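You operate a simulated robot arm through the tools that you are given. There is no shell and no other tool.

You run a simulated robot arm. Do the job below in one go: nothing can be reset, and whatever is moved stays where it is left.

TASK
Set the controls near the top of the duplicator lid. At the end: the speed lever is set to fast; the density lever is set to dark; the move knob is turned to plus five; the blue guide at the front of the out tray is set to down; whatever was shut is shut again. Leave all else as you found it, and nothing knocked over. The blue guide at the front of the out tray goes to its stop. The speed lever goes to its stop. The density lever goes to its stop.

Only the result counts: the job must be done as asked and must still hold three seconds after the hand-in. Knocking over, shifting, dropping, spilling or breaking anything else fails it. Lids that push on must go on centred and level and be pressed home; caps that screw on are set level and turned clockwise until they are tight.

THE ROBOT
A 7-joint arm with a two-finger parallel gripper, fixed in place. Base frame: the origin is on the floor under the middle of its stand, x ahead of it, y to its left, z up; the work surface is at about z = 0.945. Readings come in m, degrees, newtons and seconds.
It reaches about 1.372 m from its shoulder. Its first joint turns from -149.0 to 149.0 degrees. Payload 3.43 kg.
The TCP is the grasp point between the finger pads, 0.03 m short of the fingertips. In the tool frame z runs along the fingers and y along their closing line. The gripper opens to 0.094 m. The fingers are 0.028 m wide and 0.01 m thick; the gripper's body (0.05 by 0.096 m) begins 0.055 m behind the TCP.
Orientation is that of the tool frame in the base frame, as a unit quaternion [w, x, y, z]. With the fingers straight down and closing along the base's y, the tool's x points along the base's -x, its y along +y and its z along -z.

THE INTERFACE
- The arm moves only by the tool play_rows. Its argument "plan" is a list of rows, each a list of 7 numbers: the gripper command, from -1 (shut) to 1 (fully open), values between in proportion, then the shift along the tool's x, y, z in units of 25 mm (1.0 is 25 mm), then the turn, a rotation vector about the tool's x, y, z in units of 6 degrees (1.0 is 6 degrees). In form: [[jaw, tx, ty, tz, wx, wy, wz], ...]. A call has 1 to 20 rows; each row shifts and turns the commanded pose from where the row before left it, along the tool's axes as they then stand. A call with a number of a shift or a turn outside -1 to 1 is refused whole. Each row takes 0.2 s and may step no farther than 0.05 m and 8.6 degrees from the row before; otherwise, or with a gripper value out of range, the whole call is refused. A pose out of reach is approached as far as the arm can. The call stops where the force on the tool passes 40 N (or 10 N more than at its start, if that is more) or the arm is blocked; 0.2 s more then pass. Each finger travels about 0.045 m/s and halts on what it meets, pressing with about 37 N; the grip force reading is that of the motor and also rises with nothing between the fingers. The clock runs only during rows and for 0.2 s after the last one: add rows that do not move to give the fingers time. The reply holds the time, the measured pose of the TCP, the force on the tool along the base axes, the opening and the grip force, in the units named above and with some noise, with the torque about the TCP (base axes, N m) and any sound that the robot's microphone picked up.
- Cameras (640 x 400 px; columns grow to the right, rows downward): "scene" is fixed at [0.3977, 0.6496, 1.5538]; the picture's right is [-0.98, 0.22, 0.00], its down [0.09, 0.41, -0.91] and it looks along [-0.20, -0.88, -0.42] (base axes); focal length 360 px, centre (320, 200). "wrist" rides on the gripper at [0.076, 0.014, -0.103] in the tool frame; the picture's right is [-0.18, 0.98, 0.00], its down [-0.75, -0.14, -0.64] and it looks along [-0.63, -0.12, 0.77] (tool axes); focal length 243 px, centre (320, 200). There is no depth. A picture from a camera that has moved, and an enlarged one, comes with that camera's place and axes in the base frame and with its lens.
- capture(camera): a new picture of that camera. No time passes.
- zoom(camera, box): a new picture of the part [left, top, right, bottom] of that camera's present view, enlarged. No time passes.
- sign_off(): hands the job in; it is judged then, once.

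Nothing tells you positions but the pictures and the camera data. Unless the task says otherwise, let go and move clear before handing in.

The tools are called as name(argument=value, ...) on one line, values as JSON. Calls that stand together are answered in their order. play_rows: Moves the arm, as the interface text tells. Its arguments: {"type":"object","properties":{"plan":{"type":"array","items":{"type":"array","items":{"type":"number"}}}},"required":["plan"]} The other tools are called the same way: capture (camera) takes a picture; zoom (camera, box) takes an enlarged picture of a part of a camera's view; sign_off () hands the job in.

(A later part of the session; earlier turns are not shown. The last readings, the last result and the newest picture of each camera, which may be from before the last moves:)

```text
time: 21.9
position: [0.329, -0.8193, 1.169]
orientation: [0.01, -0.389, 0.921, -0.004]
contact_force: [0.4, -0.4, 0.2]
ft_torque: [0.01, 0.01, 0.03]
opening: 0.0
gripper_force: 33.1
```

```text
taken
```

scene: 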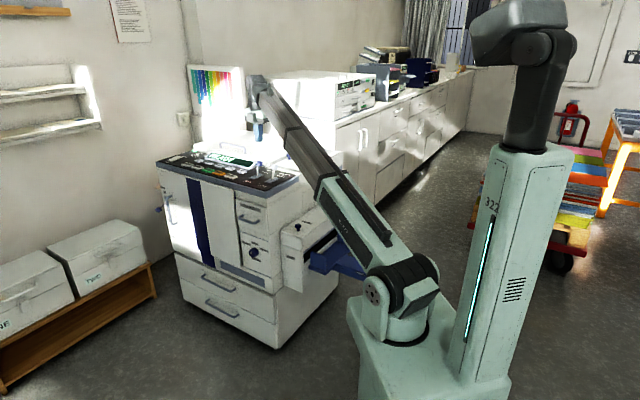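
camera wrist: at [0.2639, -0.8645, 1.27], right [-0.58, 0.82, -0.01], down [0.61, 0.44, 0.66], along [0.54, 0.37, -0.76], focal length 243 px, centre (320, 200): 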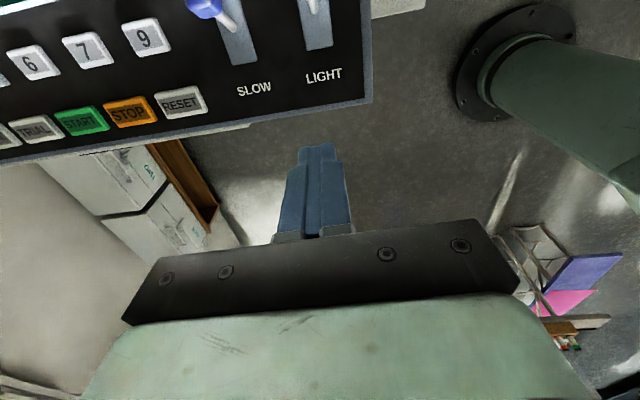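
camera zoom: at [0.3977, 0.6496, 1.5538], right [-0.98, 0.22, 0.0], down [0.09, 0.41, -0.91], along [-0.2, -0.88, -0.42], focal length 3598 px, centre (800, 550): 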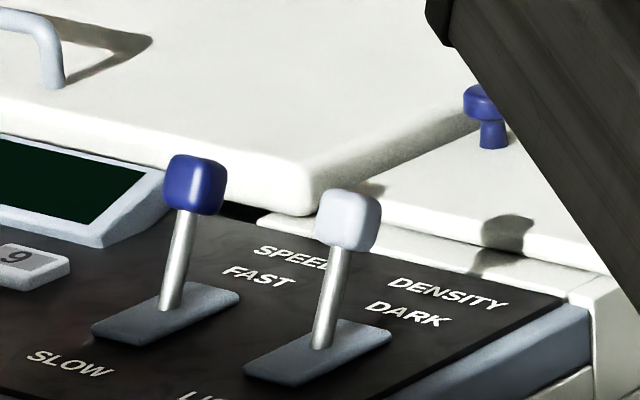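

Both levers now lean back alike, at FAST and DARK. Next I'll study the guide at the front of the out tray and the knob.

zoom(camera="scene", box=[296, 235, 360, 275])

zoom(camera="scene", box=[270, 190, 398, 270])

zoom(camera="scene", box=[236, 236, 276, 261])

```text
10.00 times, centred on (328, 255) of scene
camera zoom: at [0.3977, 0.6496, 1.5538], right [-0.98, 0.22, 0.0], down [0.09, 0.41, -0.91], along [-0.2, -0.88, -0.42], focal length 3598 px, centre (240, -350)
```

zoom: 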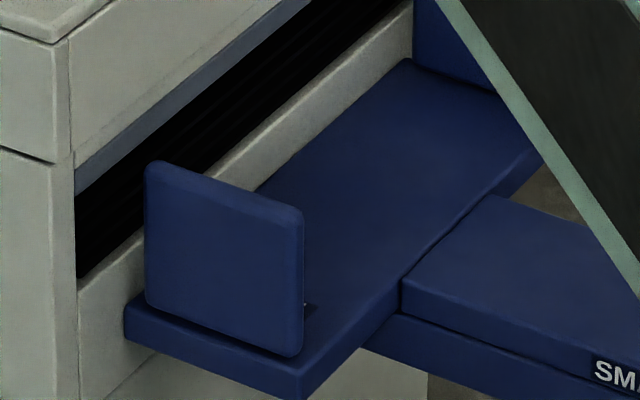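

```text
5.00 times, centred on (334, 230) of scene
camera zoom: at [0.3977, 0.6496, 1.5538], right [-0.98, 0.22, 0.0], down [0.09, 0.41, -0.91], along [-0.2, -0.88, -0.42], focal length 1799 px, centre (250, 50)
```

zoom: 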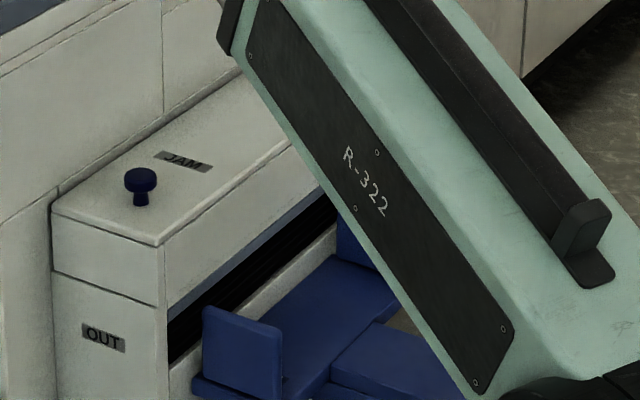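

```text
16.00 times, centred on (256, 248) of scene
camera zoom: at [0.3977, 0.6496, 1.5538], right [-0.98, 0.22, 0.0], down [0.09, 0.41, -0.91], along [-0.2, -0.88, -0.42], focal length 5756 px, centre (1344, -576)
```

zoom: 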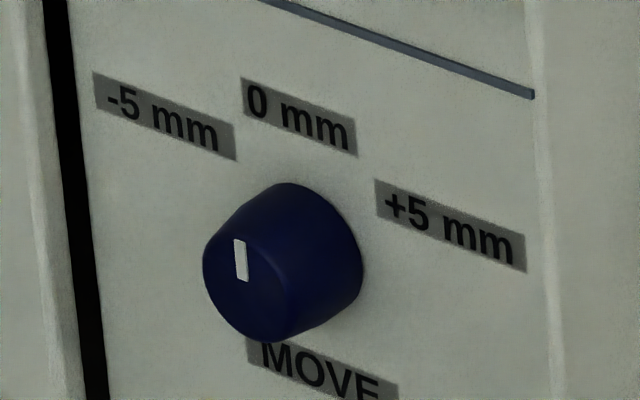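

The MOVE knob now points near 0 mm, and +5 mm is 60° clockwise from there. I'll move out in front of the machine, square up the orientation, and then tilt the gripper to face the front.

play_rows(plan=[[-1, -0.5, 0, -0.3, -0.143, 0.147, 0.132], [-1, -1, 0, 0, 0, 0, 0], [-1, -1, 0, 0, 0, 0, 0], [-1, -1, 0, 0, 0, 0, 0], [-1, -1, 0, 0, 0, 0, 0], [-1, -1, 0, 0, 0, 0, 0], [-1, -1, 0, 0, 0, 0, 0], [-1, -1, 0, 0, 0, 0, 0], [-1, -1, 0, 0, 0, 0, 0], [-1, -1, 0, 0, 0, 0, 0], [-1, -1, 0, 0, 0, 0, 0], [-1, -1, 0, 0, 0, 0, 0], [-1, -1, 0, 0, 0, 0, 0], [-1, -1, 0, 0, 0, 0, 0], [-1, 0, 0, 0, 0, 0, 0]])

capture(camera="scene")

capture(camera="wrist")

```text
time: 25.1
position: [0.5669, -0.5791, 1.1731]
orientation: [0.002, -0.383, 0.924, -0.005]
contact_force: [0.4, 0.2, 0.4]
ft_torque: [-0.02, -0.03, 0.0]
opening: 0.0002
gripper_force: 32.8
```

```text
taken
```

scene: 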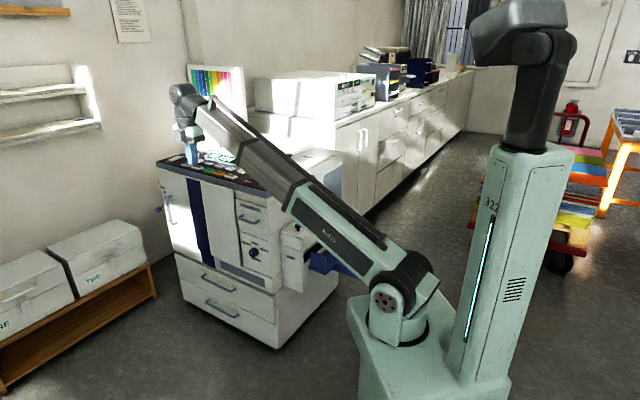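

```text
taken
camera wrist: at [0.5017, -0.6216, 1.2752], right [-0.56, 0.83, -0.01], down [0.63, 0.44, 0.64], along [0.54, 0.36, -0.77], focal length 243 px, centre (320, 200)
```

wrist: 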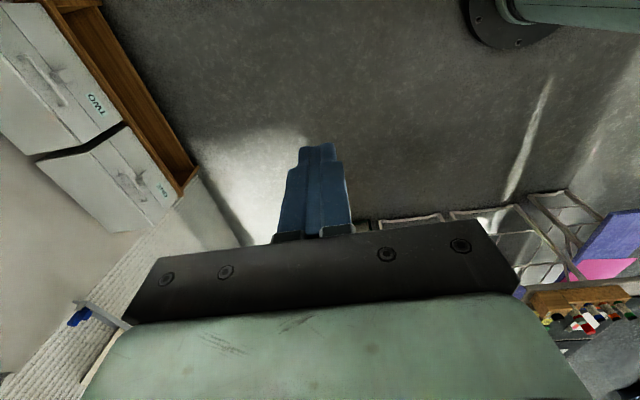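

Clear of the machine. Now I'll tilt the gripper up to horizontal, facing the machine's front, in two halves.

play_rows(plan=[[-1, 0, 0, 0, 0, 0.95, 0], [-1, 0, 0, 0, 0, 0.95, 0], [-1, 0, 0, 0, 0, 0.95, 0], [-1, 0, 0, 0, 0, 0.95, 0], [-1, 0, 0, 0, 0, 0.95, 0], [-1, 0, 0, 0, 0, 0.95, 0], [-1, 0, 0, 0, 0, 0.95, 0], [-1, 0, 0, 0, 0, 0.95, 0], [-1, 0, 0, 0, 0, 0, 0]])

capture(camera="scene")

capture(camera="wrist")

```text
time: 27.1
position: [0.5663, -0.5798, 1.1751]
orientation: [-0.359, -0.352, 0.851, -0.149]
contact_force: [-0.2, 0.3, 0.6]
ft_torque: [0.02, -0.02, 0.0]
opening: 0.0003
gripper_force: 32.7
```

```text
taken
```

scene: 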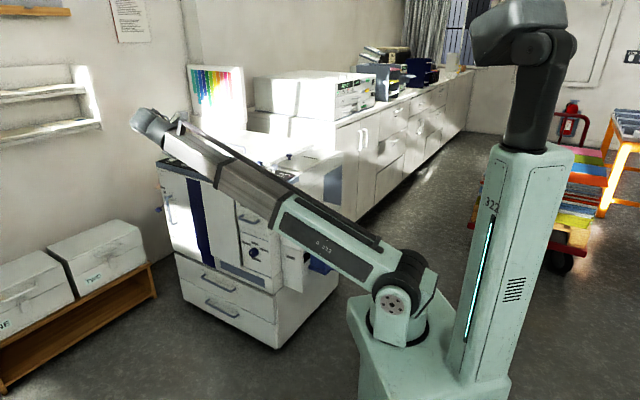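

```text
taken
camera wrist: at [0.5704, -0.5552, 1.3011], right [-0.6, 0.79, -0.13], down [0.8, 0.6, -0.09], along [0.01, -0.16, -0.99], focal length 243 px, centre (320, 200)
```

wrist: 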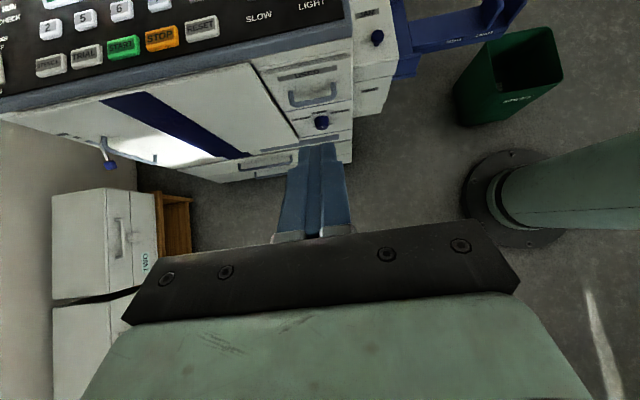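

The tilt is going well; the knob and out tray are in view. I'll finish the tilt.

play_rows(plan=[[-1, 0, 0, 0, 0, 0.925, 0], [-1, 0, 0, 0, 0, 0.925, 0], [-1, 0, 0, 0, 0, 0.925, 0], [-1, 0, 0, 0, 0, 0.925, 0], [-1, 0, 0, 0, 0, 0.925, 0], [-1, 0, 0, 0, 0, 0.925, 0], [-1, 0, 0, 0, 0, 0.925, 0], [-1, 0, 0, 0, 0, 0.925, 0], [-1, 0, 0, 0, 0, 0, 0]])

capture(camera="scene")

capture(camera="wrist")

```text
time: 29.1
position: [0.5668, -0.5785, 1.1751]
orientation: [0.654, 0.27, -0.653, 0.271]
contact_force: [-0.1, -1.1, 0.3]
ft_torque: [-0.01, -0.04, 0.02]
opening: 0.0
gripper_force: 32.9
```

```text
taken
```

scene: 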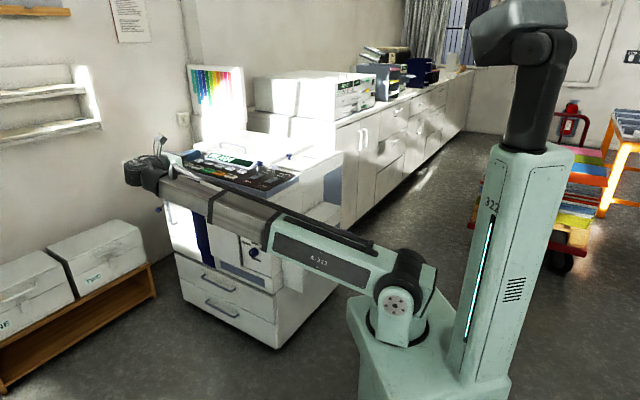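

```text
taken
camera wrist: at [0.6294, -0.4967, 1.2517], right [-0.7, 0.69, -0.18], down [0.55, 0.35, -0.75], along [-0.46, -0.63, -0.63], focal length 243 px, centre (320, 200)
```

wrist: 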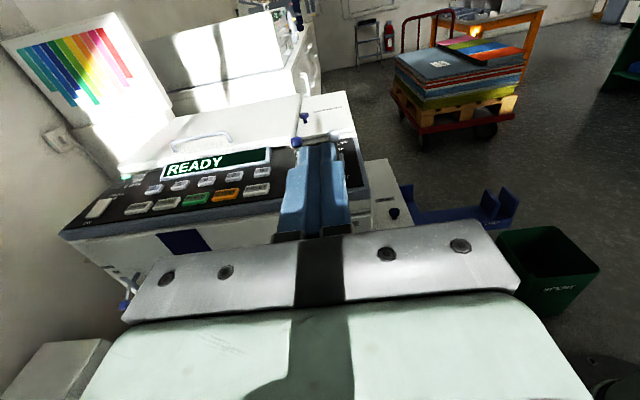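

The gripper now faces the machine's front. I'll lower it toward knob height in stages and watch.

play_rows(plan=[[-1, -1, 0, 0, 0, 0, 0], [-1, -1, 0, 0, 0, 0, 0], [-1, -1, 0, 0, 0, 0, 0], [-1, -1, 0, 0, 0, 0, 0], [-1, -1, 0, 0, 0, 0, 0], [-1, -1, 0, 0, 0, 0, 0], [-1, -1, 0, 0, 0, 0, 0], [-1, -1, 0, 0, 0, 0, 0], [-1, -1, 0, 0, 0, 0, 0], [-1, -1, 0, 0, 0, 0, 0], [-1, 0, 0, 0, 0, 0, 0]])

capture(camera="scene")

capture(camera="wrist")

```text
time: 31.5
position: [0.5664, -0.5807, 0.9275]
orientation: [-0.653, -0.27, 0.654, -0.271]
contact_force: [-0.2, 0.5, 0.9]
ft_torque: [-0.02, 0.01, -0.04]
opening: 0.0
gripper_force: 32.8
```

```text
taken
```

scene: 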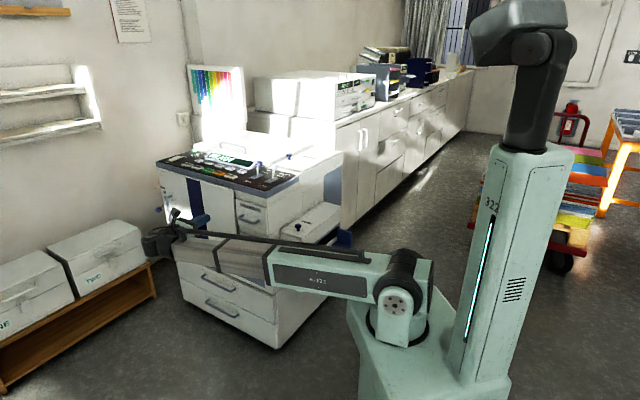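

```text
taken
camera wrist: at [0.6291, -0.4989, 1.0032], right [-0.7, 0.69, -0.18], down [0.55, 0.35, -0.75], along [-0.46, -0.63, -0.63], focal length 243 px, centre (320, 200)
```

wrist: 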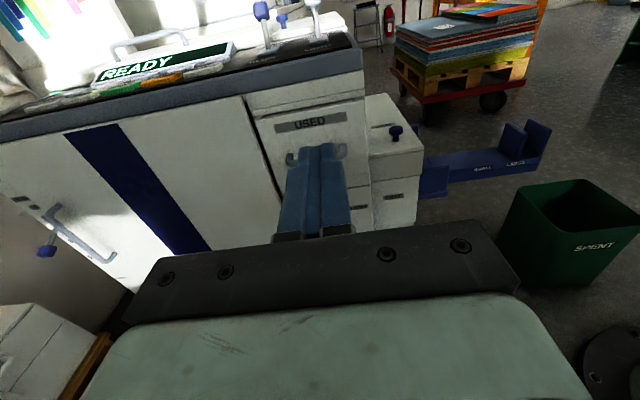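

I'll zoom on the out tray from this view to see the guide better.

zoom(camera="wrist", box=[360, 90, 568, 220])

zoom(camera="scene", box=[280, 200, 376, 260])

```text
3.08 times, centred on (464, 155) of wrist
camera zoom: at [0.6291, -0.4989, 1.0032], right [-0.7, 0.69, -0.18], down [0.55, 0.35, -0.75], along [-0.46, -0.63, -0.63], focal length 746 px, centre (-123, 338)
```

zoom: 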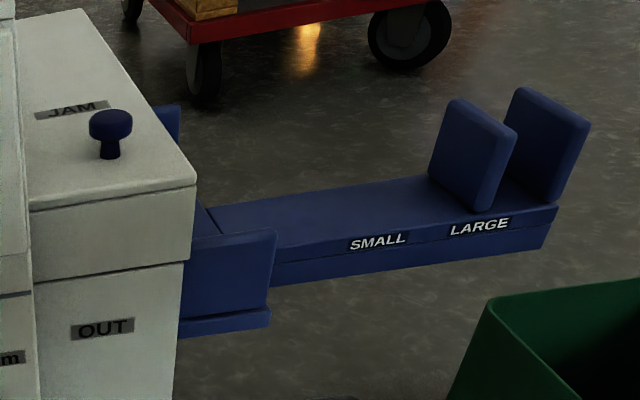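

```text
6.67 times, centred on (328, 230) of scene
camera zoom: at [0.3977, 0.6496, 1.5538], right [-0.98, 0.22, 0.0], down [0.09, 0.41, -0.91], along [-0.2, -0.88, -0.42], focal length 2398 px, centre (267, 0)
```

zoom: 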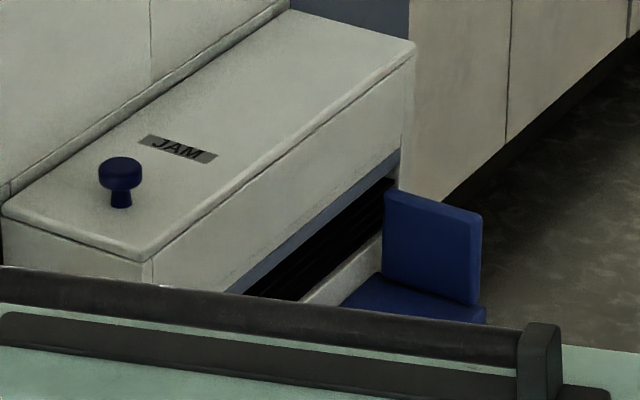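

The guide is a hinged plate at the tray's front end, matched by one at the back. I'll do the knob first: open the fingers and go down to about knob height, still well in front.

play_rows(plan=[[1, -1, 0, 0, 0, 0, 0], [1, -1, 0, 0, 0, 0, 0], [1, -1, 0, 0, 0, 0, 0], [1, -1, 0, 0, 0, 0, 0], [1, -1, 0, 0, 0, 0, 0], [1, -1, 0, 0, 0, 0, 0], [1, -1, 0, 0, 0, 0, 0], [1, -1, 0, 0, 0, 0, 0], [1, -1, 0, 0, 0, 0, 0], [1, -1, 0, 0, 0, 0, 0], [1, 0, 0, 0, 0, 0, 0]])

capture(camera="scene")

capture(camera="wrist")

```text
time: 33.9
position: [0.5708, -0.5807, 0.6777]
orientation: [0.654, 0.271, -0.653, 0.27]
contact_force: [0.7, 0.1, 1.0]
ft_torque: [0.04, -0.01, -0.01]
opening: 0.0939
gripper_force: 0.1
```

```text
taken
```

scene: 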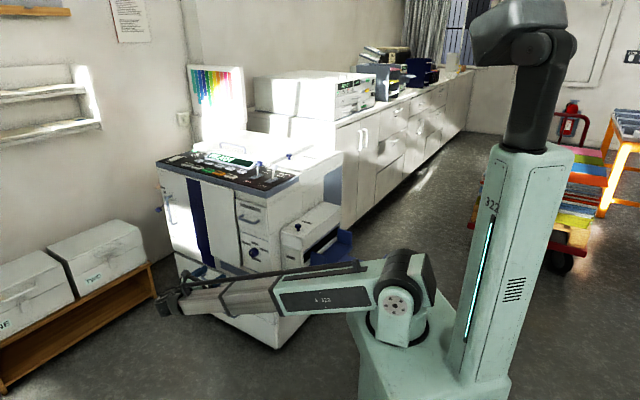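

```text
taken
camera wrist: at [0.6332, -0.4985, 0.753], right [-0.7, 0.69, -0.18], down [0.55, 0.35, -0.75], along [-0.46, -0.63, -0.63], focal length 243 px, centre (320, 200)
```

wrist: 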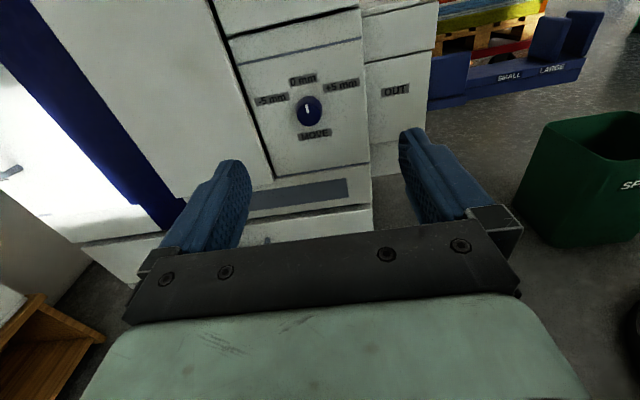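

zoom(camera="wrist", box=[240, 60, 384, 150])

zoom(camera="wrist", box=[350, 0, 606, 160])

zoom(camera="scene", box=[236, 200, 364, 280])

```text
4.44 times, centred on (312, 105) of wrist
camera zoom: at [0.6332, -0.4985, 0.753], right [-0.7, 0.69, -0.18], down [0.55, 0.35, -0.75], along [-0.46, -0.63, -0.63], focal length 1078 px, centre (356, 622)
```

zoom: 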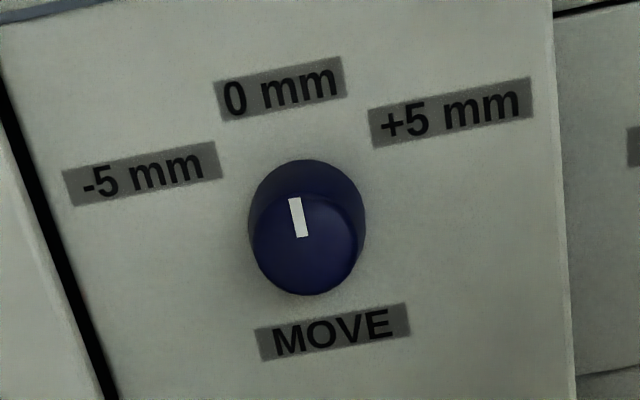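

```text
2.50 times, centred on (478, 80) of wrist
camera zoom: at [0.6332, -0.4985, 0.753], right [-0.7, 0.69, -0.18], down [0.55, 0.35, -0.75], along [-0.46, -0.63, -0.63], focal length 606 px, centre (-75, 500)
```

zoom: 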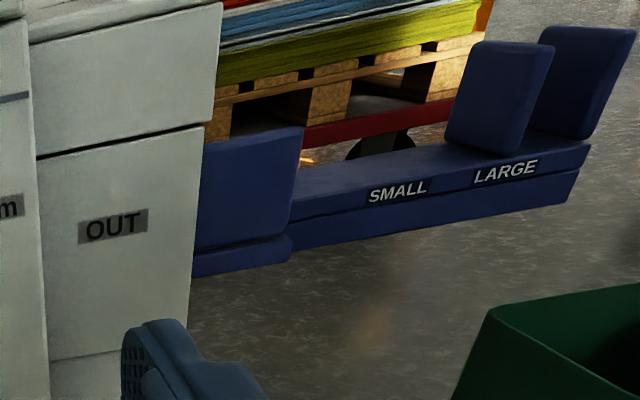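

```text
5.00 times, centred on (300, 240) of scene
camera zoom: at [0.3977, 0.6496, 1.5538], right [-0.98, 0.22, 0.0], down [0.09, 0.41, -0.91], along [-0.2, -0.88, -0.42], focal length 1799 px, centre (420, 0)
```

zoom: 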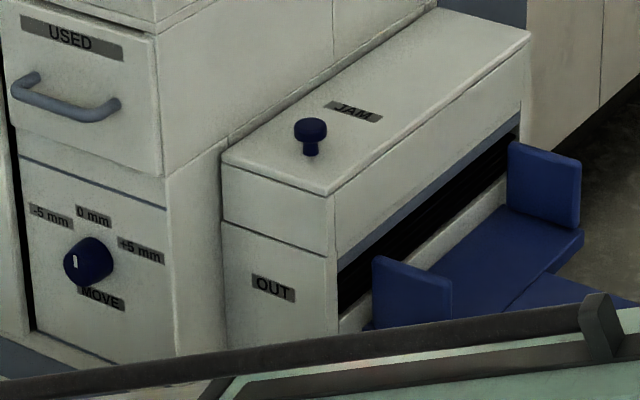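

The knob points straight up at 0 mm; I place its front centre at about (0.396, -0.80, 0.617) and +5 mm at 60° clockwise. I'll line up in front of it and come to about 10 cm away.

play_rows(plan=[[1, -0.82, -0.41, 0, 0, 0, 0], [1, -0.82, -0.41, 0, 0, 0, 0], [1, -0.81, -0.41, 0, 0, 0, 0], [1, 0, 0, 1, 0, 0, 0], [1, 0, 0, 1, 0, 0, 0], [1, 0, 0, 1, 0, 0, 0], [1, 0, 0, 1, 0, 0, 0], [1, 0, 0, 1, 0, 0, 0], [1, 0, 0, 1, 0, 0, 0], [1, 0, 0, 0, 0, 0, 0]])

capture(camera="scene")

capture(camera="wrist")

```text
time: 36.1
position: [0.4829, -0.704, 0.6152]
orientation: [-0.653, -0.272, 0.653, -0.271]
contact_force: [-0.4, 0.7, -0.5]
ft_torque: [-0.03, 0.02, -0.02]
opening: 0.0941
gripper_force: 0.0
```

```text
taken
```

scene: 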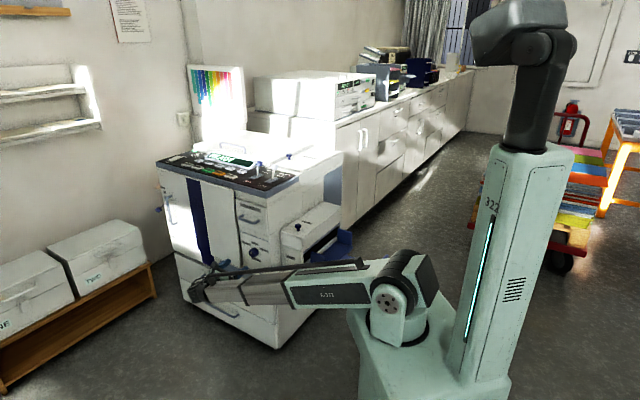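

```text
taken
camera wrist: at [0.5459, -0.6229, 0.6912], right [-0.7, 0.69, -0.18], down [0.55, 0.35, -0.75], along [-0.46, -0.63, -0.63], focal length 243 px, centre (320, 200)
```

wrist: 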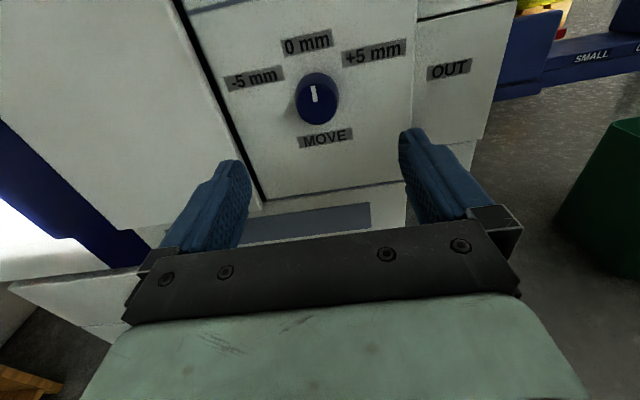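

zoom(camera="wrist", box=[240, 40, 400, 140])

```text
4.00 times, centred on (320, 90) of wrist
camera zoom: at [0.5459, -0.6229, 0.6912], right [-0.7, 0.69, -0.18], down [0.55, 0.35, -0.75], along [-0.46, -0.63, -0.63], focal length 970 px, centre (320, 640)
```

zoom: 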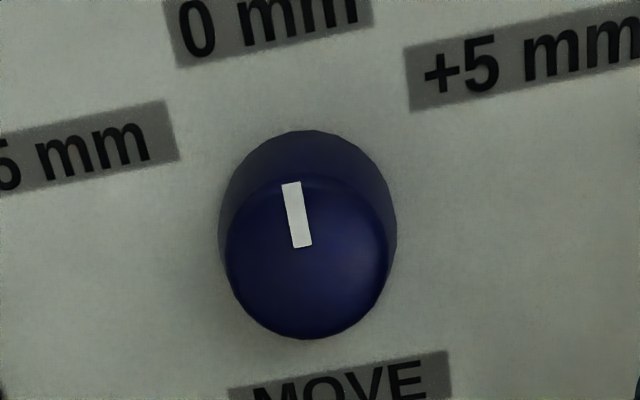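

Knob aligned. I'll correct 5 mm sideways and move in so the fingertips straddle the knob about 1 cm off the panel.

play_rows(plan=[[1, 0, -0.1, 0.8, 0, 0, 0], [1, 0, -0.1, 0.8, 0, 0, 0], [1, 0, 0, 0.8, 0, 0, 0], [1, 0, 0, 0.8, 0, 0, 0], [1, 0, 0, 0.6, 0, 0, 0], [1, 0, 0, 0.4, 0, 0, 0], [1, 0, 0, 0, 0, 0, 0]])

capture(camera="wrist")

zoom(camera="scene", box=[200, 220, 296, 280])

```text
time: 37.7
position: [0.4103, -0.7845, 0.6154]
orientation: [-0.653, -0.272, 0.653, -0.27]
contact_force: [-0.4, 0.9, -0.6]
ft_torque: [-0.02, 0.04, 0.01]
opening: 0.094
gripper_force: 0.1
```

```text
taken
camera wrist: at [0.4744, -0.7024, 0.6903], right [-0.7, 0.69, -0.18], down [0.55, 0.35, -0.75], along [-0.46, -0.63, -0.63], focal length 243 px, centre (320, 200)
```

wrist: 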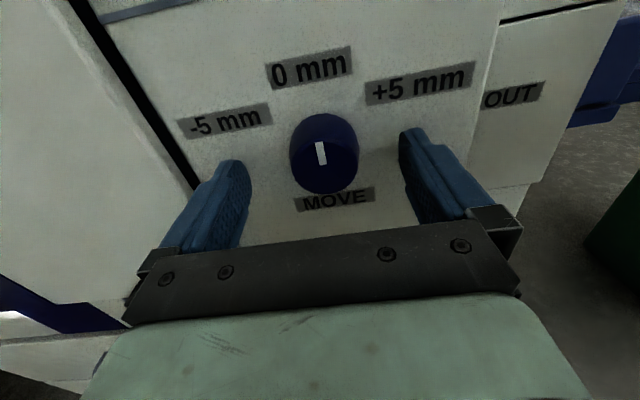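

```text
6.67 times, centred on (248, 250) of scene
camera zoom: at [0.3977, 0.6496, 1.5538], right [-0.98, 0.22, 0.0], down [0.09, 0.41, -0.91], along [-0.2, -0.88, -0.42], focal length 2398 px, centre (800, -133)
```

zoom: 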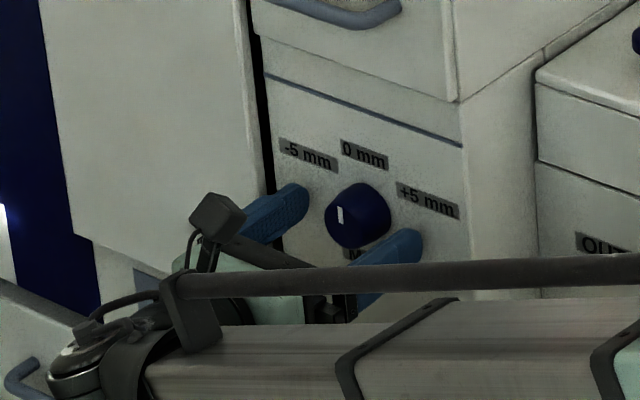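

Fingers straddle the knob. I'll go in 5 mm more and close on it.

play_rows(plan=[[1, 0, 0, 0.2, 0, 0, 0], [1, 0, 0, 0, 0, 0, 0], [-1, 0, 0, 0, 0, 0, 0], [-1, 0, 0, 0, 0, 0, 0], [-1, 0, 0, 0, 0, 0, 0], [-1, 0, 0, 0, 0, 0, 0], [-1, 0, 0, 0, 0, 0, 0]])

capture(camera="wrist")

zoom(camera="scene", box=[200, 220, 296, 280])

```text
time: 39.3
position: [0.4048, -0.7861, 0.6146]
orientation: [0.654, 0.269, -0.654, 0.268]
contact_force: [-19.4, 26.5, -5.4]
ft_torque: [0.06, -0.31, -0.4]
opening: 0.0414
gripper_force: 44.8
```

```text
taken
camera wrist: at [0.4692, -0.7041, 0.6902], right [-0.69, 0.7, -0.18], down [0.56, 0.35, -0.75], along [-0.46, -0.62, -0.63], focal length 243 px, centre (320, 200)
```

wrist: 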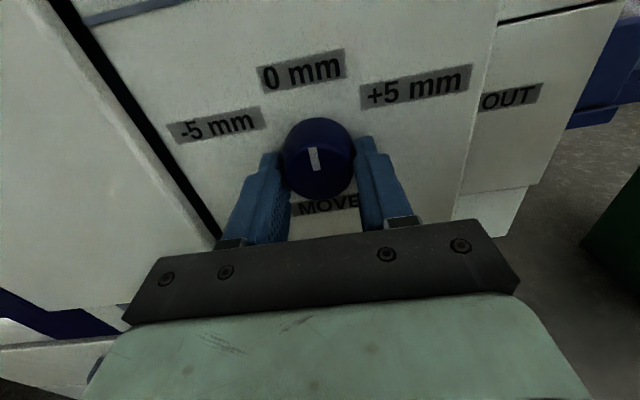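

```text
6.67 times, centred on (248, 250) of scene
camera zoom: at [0.3977, 0.6496, 1.5538], right [-0.98, 0.22, 0.0], down [0.09, 0.41, -0.91], along [-0.2, -0.88, -0.42], focal length 2398 px, centre (800, -133)
```

zoom: 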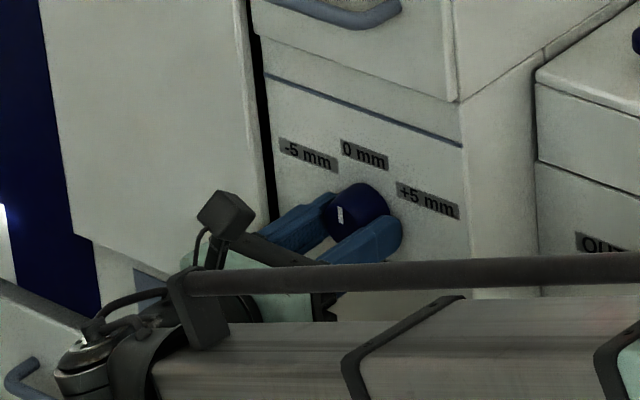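

The knob is gripped with a side load of about 32 N toward the right, meaning I'm slightly off centre. I'll ease the tool a few millimetres to the right to relieve it.

play_rows(plan=[[-1, 0, 0.1, 0, 0, 0, 0], [-1, 0, 0, 0, 0, 0, 0]])

```text
time: 39.9
position: [0.4058, -0.7859, 0.6146]
orientation: [0.654, 0.271, -0.653, 0.27]
contact_force: [-11.9, 16.6, -5.5]
ft_torque: [0.18, -0.36, -1.06]
opening: 0.0416
gripper_force: 45.5
```

play_rows(plan=[[-1, -0.03, 0.12, 0, 0, 0, 0], [-1, 0, 0, 0, 0, 0, 0]])

```text
time: 40.5
position: [0.4058, -0.7848, 0.6144]
orientation: [0.654, 0.271, -0.652, 0.272]
contact_force: [2.8, -4.5, 4.9]
ft_torque: [0.46, -0.41, -0.19]
opening: 0.041
gripper_force: 44.6
```

The side load is nearly gone. Now I'll turn clockwise in steps, checking forces.

play_rows(plan=[[-1, 0, 0, 0, 0, 0, 0.6], [-1, 0, 0, 0, 0, 0, 0.6], [-1, 0, 0, 0, 0, 0, 0.6], [-1, 0, 0, 0, 0, 0, 0.6], [-1, 0, 0, 0, 0, 0, 0.6], [-1, 0, 0, 0, 0, 0, 0]])

capture(camera="wrist")

```text
time: 41.8
position: [0.4066, -0.7867, 0.6145]
orientation: [-0.603, -0.169, 0.685, -0.371]
contact_force: [3.0, 0.7, -3.0]
ft_torque: [-0.18, 0.23, 0.06]
opening: 0.0412
gripper_force: 45.0
stopped in row 6: the force on the tool passed its limit at 41 N (the readings are from after the stop); the commanded pose is now the measured one
```

```text
taken
camera wrist: at [0.4531, -0.6877, 0.6819], right [-0.63, 0.62, -0.47], down [0.71, 0.2, -0.68], along [-0.32, -0.76, -0.56], focal length 243 px, centre (320, 200)
```

wrist: 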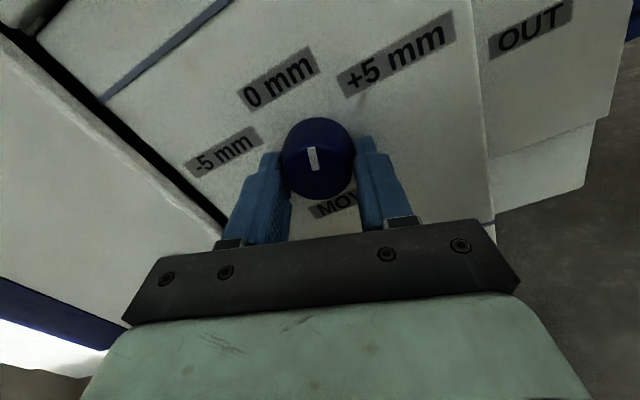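

The knob turned with the gripper by 18°. The load reset to near zero; I'll continue in smaller chunks and watch the force.

play_rows(plan=[[-1, 0, 0, 0, 0, 0, 0.5], [-1, 0, 0, 0, 0, 0, 0.5], [-1, 0, 0, 0, 0, 0, 0]])

```text
time: 42.6
position: [0.4078, -0.7873, 0.6143]
orientation: [-0.583, -0.134, 0.693, -0.403]
contact_force: [-2.4, -16.0, -0.7]
ft_torque: [-0.38, 0.5, -0.1]
opening: 0.0415
gripper_force: 45.0
```

play_rows(plan=[[-1, -0.016, -0.036, 0.05, 0, 0, 0], [-1, 0, 0, 0, 0, 0, 0.5], [-1, 0, 0, 0, 0, 0, 0.5], [-1, 0, 0, 0, 0, 0, 0]])

```text
time: 43.6
position: [0.4074, -0.7873, 0.6137]
orientation: [-0.561, -0.095, 0.7, -0.432]
contact_force: [8.9, -3.3, 1.1]
ft_torque: [-0.12, 0.12, -0.26]
opening: 0.0414
gripper_force: 45.2
```

Turned about 30° with low load. Continuing.

play_rows(plan=[[-1, -0.015, -0.025, 0, 0, 0, 0.5], [-1, 0, 0, 0, 0, 0, 0.5], [-1, 0, 0, 0, 0, 0, 0.5], [-1, 0, 0, 0, 0, 0, 0]])

capture(camera="wrist")

capture(camera="scene")

```text
time: 44.6
position: [0.4086, -0.7869, 0.6162]
orientation: [-0.525, -0.042, 0.703, -0.477]
contact_force: [18.4, 0.1, 11.4]
ft_torque: [-0.13, 0.25, 0.1]
opening: 0.0413
gripper_force: 45.5
```

```text
taken
camera wrist: at [0.4384, -0.6733, 0.6648], right [-0.47, 0.45, -0.76], down [0.86, 0.05, -0.5], along [-0.19, -0.89, -0.41], focal length 243 px, centre (320, 200)
```

wrist: 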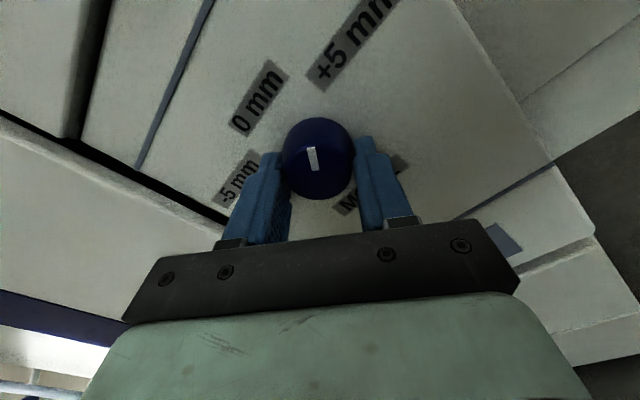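

```text
taken
```

scene: 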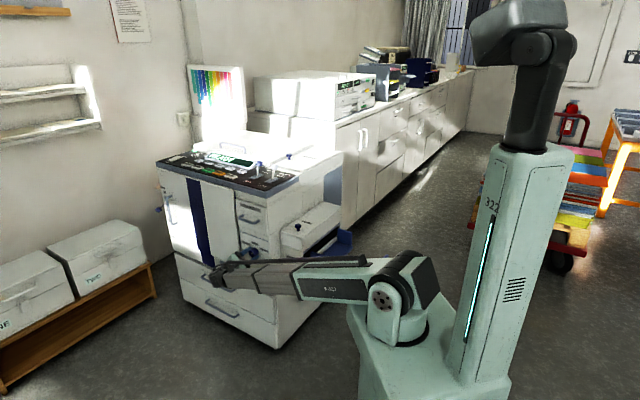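

About 39° now, with some side load; I'll relieve it by about a millimetre and continue.

play_rows(plan=[[-1, 0.006, -0.056, -0.03, 0, 0, 0], [-1, 0, 0, 0, 0, 0, 0.4], [-1, 0, 0, 0, 0, 0, 0.4], [-1, 0, 0, 0, 0, 0, 0]])

```text
time: 45.6
position: [0.4088, -0.7881, 0.6156]
orientation: [-0.505, -0.012, 0.705, -0.498]
contact_force: [17.0, 1.9, 9.2]
ft_torque: [-0.34, 0.43, -0.03]
opening: 0.0414
gripper_force: 44.5
```

play_rows(plan=[[-1, -0.004, -0.062, -0.05, 0, 0, 0], [-1, 0, 0, 0, 0, 0, 0.4], [-1, 0, 0, 0, 0, 0, 0.4], [-1, 0, 0, 0, 0, 0, 0]])

```text
time: 46.6
position: [0.4088, -0.7876, 0.617]
orientation: [-0.484, 0.019, 0.706, -0.516]
contact_force: [-3.6, 1.2, -7.7]
ft_torque: [-0.05, -0.01, -0.24]
opening: 0.0411
gripper_force: 45.2
```

About 48.5° turned with low load. A bit more.

play_rows(plan=[[-1, 0, 0, 0, 0, 0, 0.45], [-1, 0, 0, 0, 0, 0, 0.45], [-1, 0, 0, 0, 0, 0, 0.45], [-1, 0, 0, 0, 0, 0, 0]])

capture(camera="wrist")

zoom(camera="scene", box=[228, 235, 276, 265])

```text
time: 47.6
position: [0.4099, -0.7882, 0.6162]
orientation: [-0.446, 0.067, 0.703, -0.55]
contact_force: [-7.2, 11.9, -12.5]
ft_torque: [0.05, -0.22, -0.95]
opening: 0.0416
gripper_force: 45.1
```

```text
taken
camera wrist: at [0.4308, -0.6656, 0.6462], right [-0.28, 0.27, -0.92], down [0.95, -0.04, -0.3], along [-0.12, -0.96, -0.25], focal length 243 px, centre (320, 200)
```

wrist: 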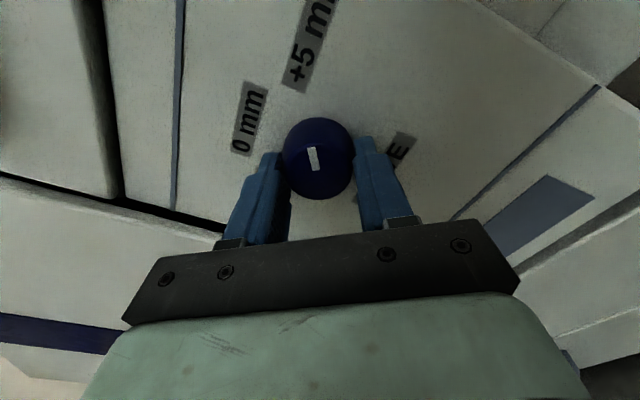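

```text
13.33 times, centred on (252, 250) of scene
camera zoom: at [0.3977, 0.6496, 1.5538], right [-0.98, 0.22, 0.0], down [0.09, 0.41, -0.91], along [-0.2, -0.88, -0.42], focal length 4797 px, centre (1227, -467)
```

zoom: 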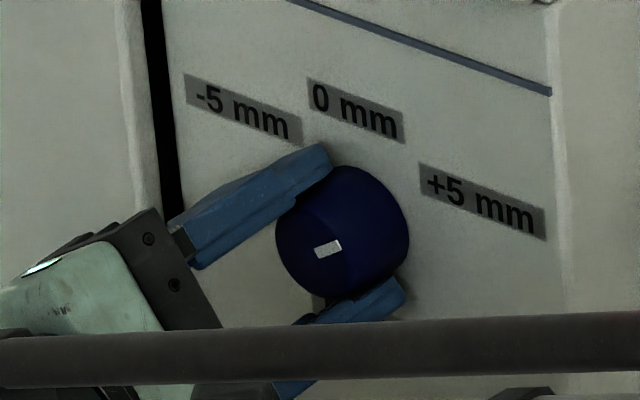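

About 56° now, and the mark is nearing +5. I'll relieve the load and turn the last 4°.

play_rows(plan=[[-1, 0.01, 0.055, 0, 0, 0, 0], [-1, 0, 0, 0, 0, 0, 0.35], [-1, 0, 0, 0, 0, 0, 0.3], [-1, 0, 0, 0, 0, 0, 0], [-1, 0, 0, 0, 0, 0, 0]])

capture(camera="wrist")

zoom(camera="scene", box=[228, 235, 276, 265])

```text
time: 48.8
position: [0.4098, -0.7901, 0.6174]
orientation: [-0.427, 0.091, 0.698, -0.567]
contact_force: [-8.2, 2.6, 9.9]
ft_torque: [-0.17, 0.45, -0.32]
opening: 0.0417
gripper_force: 45.3
```

```text
taken
camera wrist: at [0.4293, -0.6641, 0.641], right [-0.24, 0.22, -0.95], down [0.97, -0.05, -0.25], along [-0.11, -0.97, -0.2], focal length 243 px, centre (320, 200)
```

wrist: 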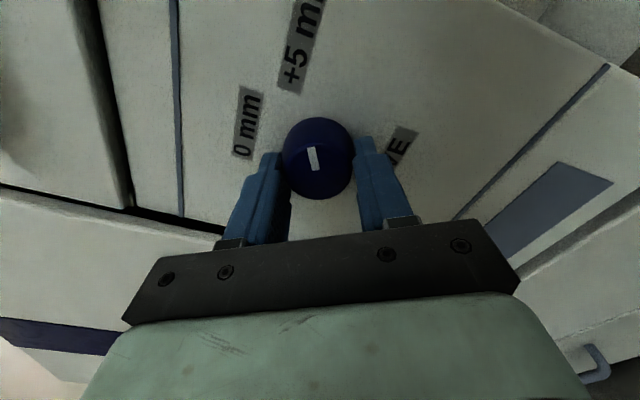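

```text
13.33 times, centred on (252, 250) of scene
camera zoom: at [0.3977, 0.6496, 1.5538], right [-0.98, 0.22, 0.0], down [0.09, 0.41, -0.91], along [-0.2, -0.88, -0.42], focal length 4797 px, centre (1227, -467)
```

zoom: 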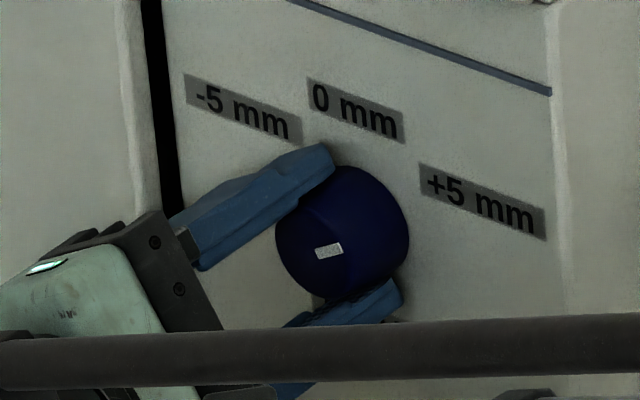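

The gripper shows 60.5° of turn and the mark points to +5 mm. I'll release, back away and check.

play_rows(plan=[[1, 0, 0, 0, 0, 0, 0], [1, 0, 0, 0, 0, 0, 0], [1, 0, 0, 0, 0, 0, 0], [1, 0, 0, -0.5, 0, 0, 0], [1, 0, 0, -1, 0, 0, 0], [1, 0, 0, -1, 0, 0, 0], [1, 0, 0, -1, 0, 0, 0], [1, 0, 0, -1, 0, 0, 0], [1, 0, 0, 0, 0, 0, 0]])

capture(camera="wrist")

zoom(camera="scene", box=[236, 236, 276, 261])

```text
time: 50.8
position: [0.4878, -0.7082, 0.6167]
orientation: [-0.427, 0.091, 0.7, -0.565]
contact_force: [-0.1, 0.7, 0.1]
ft_torque: [0.01, 0.03, -0.04]
opening: 0.094
gripper_force: 0.0
```

```text
taken
camera wrist: at [0.5084, -0.5833, 0.641], right [-0.24, 0.23, -0.95], down [0.97, -0.05, -0.25], along [-0.11, -0.97, -0.21], focal length 243 px, centre (320, 200)
```

wrist: 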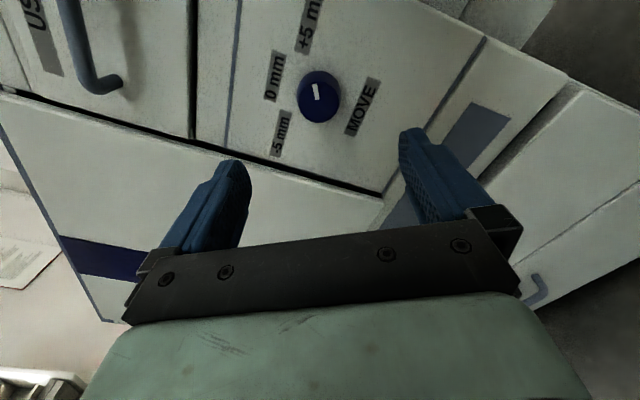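

```text
16.00 times, centred on (256, 248) of scene
camera zoom: at [0.3977, 0.6496, 1.5538], right [-0.98, 0.22, 0.0], down [0.09, 0.41, -0.91], along [-0.2, -0.88, -0.42], focal length 5756 px, centre (1344, -576)
```

zoom: 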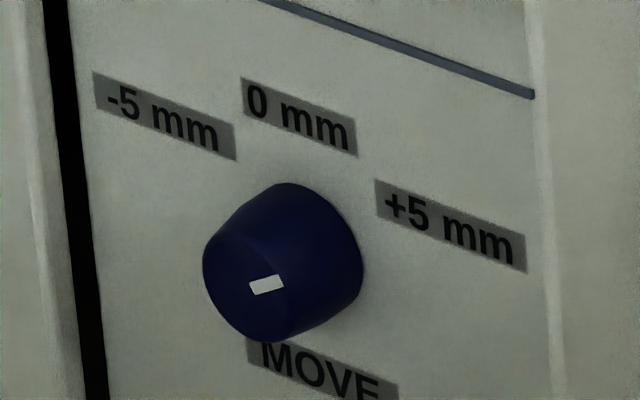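

The mark now points toward +5 mm. I'll zoom in with the wrist camera to measure it against the labels.

zoom(camera="wrist", box=[240, 40, 400, 140])

zoom(camera="wrist", box=[224, 0, 416, 120])

```text
4.00 times, centred on (320, 90) of wrist
camera zoom: at [0.5084, -0.5833, 0.641], right [-0.24, 0.23, -0.95], down [0.97, -0.05, -0.25], along [-0.11, -0.97, -0.21], focal length 970 px, centre (320, 640)
```

zoom: 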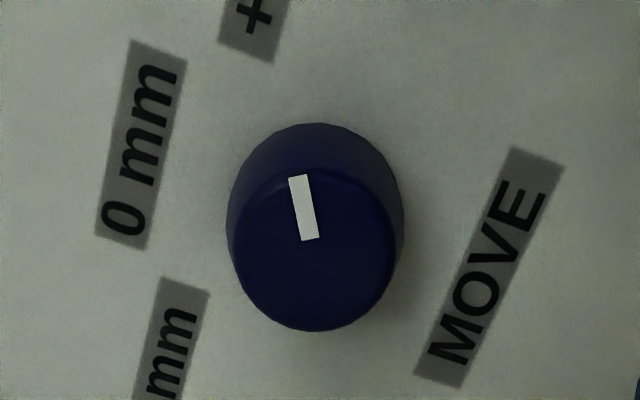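

```text
3.33 times, centred on (320, 60) of wrist
camera zoom: at [0.5084, -0.5833, 0.641], right [-0.24, 0.23, -0.95], down [0.97, -0.05, -0.25], along [-0.11, -0.97, -0.21], focal length 809 px, centre (320, 667)
```

zoom: 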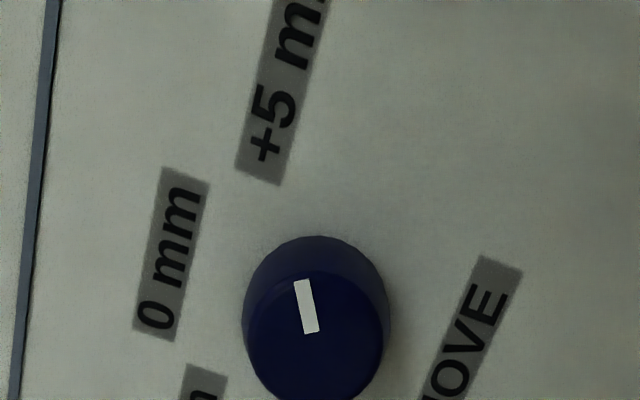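

The knob reads about 60°, right at +5 mm. Next is the guide; I'll look at how it is hinged from here.

zoom(camera="scene", box=[296, 230, 360, 270])

capture(camera="scene")

```text
10.00 times, centred on (328, 250) of scene
camera zoom: at [0.3977, 0.6496, 1.5538], right [-0.98, 0.22, 0.0], down [0.09, 0.41, -0.91], along [-0.2, -0.88, -0.42], focal length 3598 px, centre (240, -300)
```

zoom: 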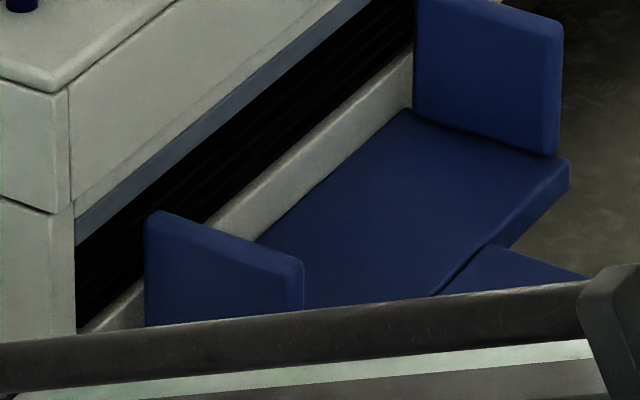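

```text
taken
```

scene: 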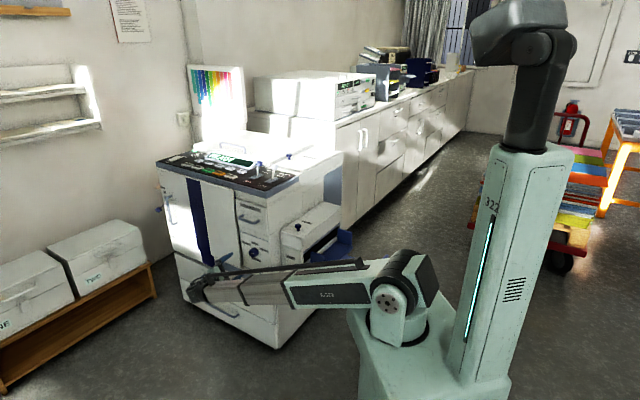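

I'll back out further, undo the 60° roll, and rise, all clear of the machine's front.

play_rows(plan=[[-1, 0, 0, -1, 0, 0, 0], [-1, 0, 0, -1, 0, 0, 0], [-1, 0, 0, -1, 0, 0, 0], [-1, 0, 0, -1, 0, 0, 0], [-1, 0, 0, 0, 0, 0, -0.96], [-1, 0, 0, 0, 0, 0, -0.96], [-1, 0, 0, 0, 0, 0, -0.96], [-1, 0, 0, 0, 0, 0, -0.96], [-1, 0, 0, 0, 0, 0, -0.96], [-1, 0, 0, 0, 0, 0, -0.96], [-1, 0, 0, 0, 0, 0, -0.96], [-1, 0, 0, 0, 0, 0, -0.96], [-1, 0, 0, 0, 0, 0, -0.96], [-1, 0, 0, 0, 0, 0, -0.96], [-1, 0, 0, 0, 0, 0, -0.45], [-1, 0, 0, 0, 0, 0, 0]])

zoom(camera="scene", box=[236, 236, 276, 261])

capture(camera="wrist")

```text
time: 54.2
position: [0.559, -0.6372, 0.6149]
orientation: [0.653, 0.273, -0.651, 0.274]
contact_force: [0.3, 1.0, 0.0]
ft_torque: [0.01, -0.02, 0.0]
opening: 0.0
gripper_force: 32.7
```

```text
16.00 times, centred on (256, 248) of scene
camera zoom: at [0.3977, 0.6496, 1.5538], right [-0.98, 0.22, 0.0], down [0.09, 0.41, -0.91], along [-0.2, -0.88, -0.42], focal length 5756 px, centre (1344, -576)
```

zoom: 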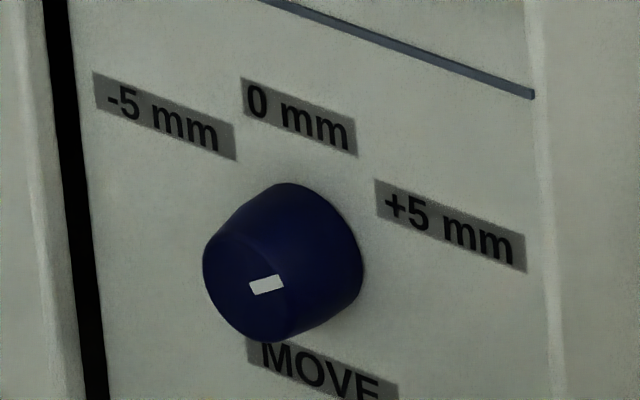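

```text
taken
camera wrist: at [0.6208, -0.554, 0.6903], right [-0.7, 0.69, -0.18], down [0.55, 0.36, -0.76], along [-0.46, -0.63, -0.63], focal length 243 px, centre (320, 200)
```

wrist: 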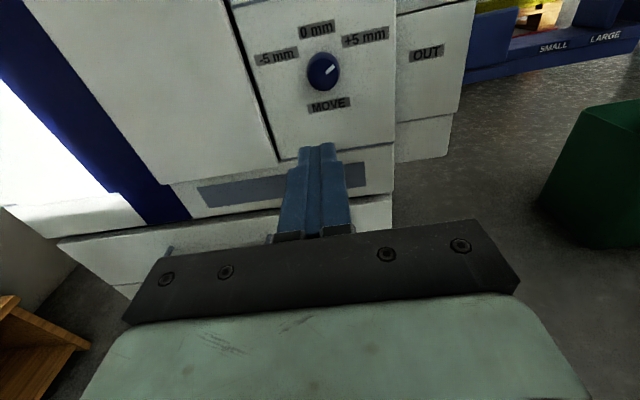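

zoom(camera="wrist", box=[248, 10, 408, 110])

```text
4.00 times, centred on (328, 60) of wrist
camera zoom: at [0.6208, -0.554, 0.6903], right [-0.7, 0.69, -0.18], down [0.55, 0.36, -0.76], along [-0.46, -0.63, -0.63], focal length 970 px, centre (288, 760)
```

zoom: 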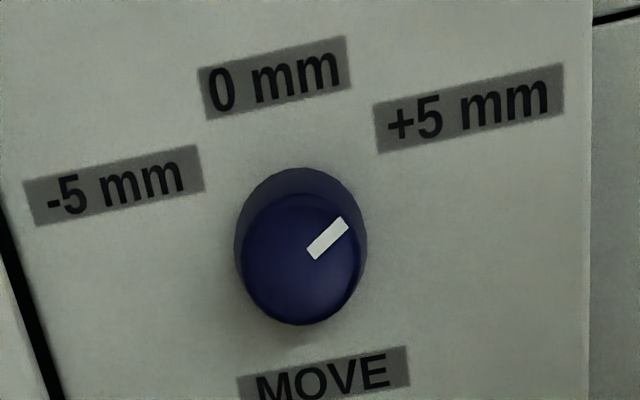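

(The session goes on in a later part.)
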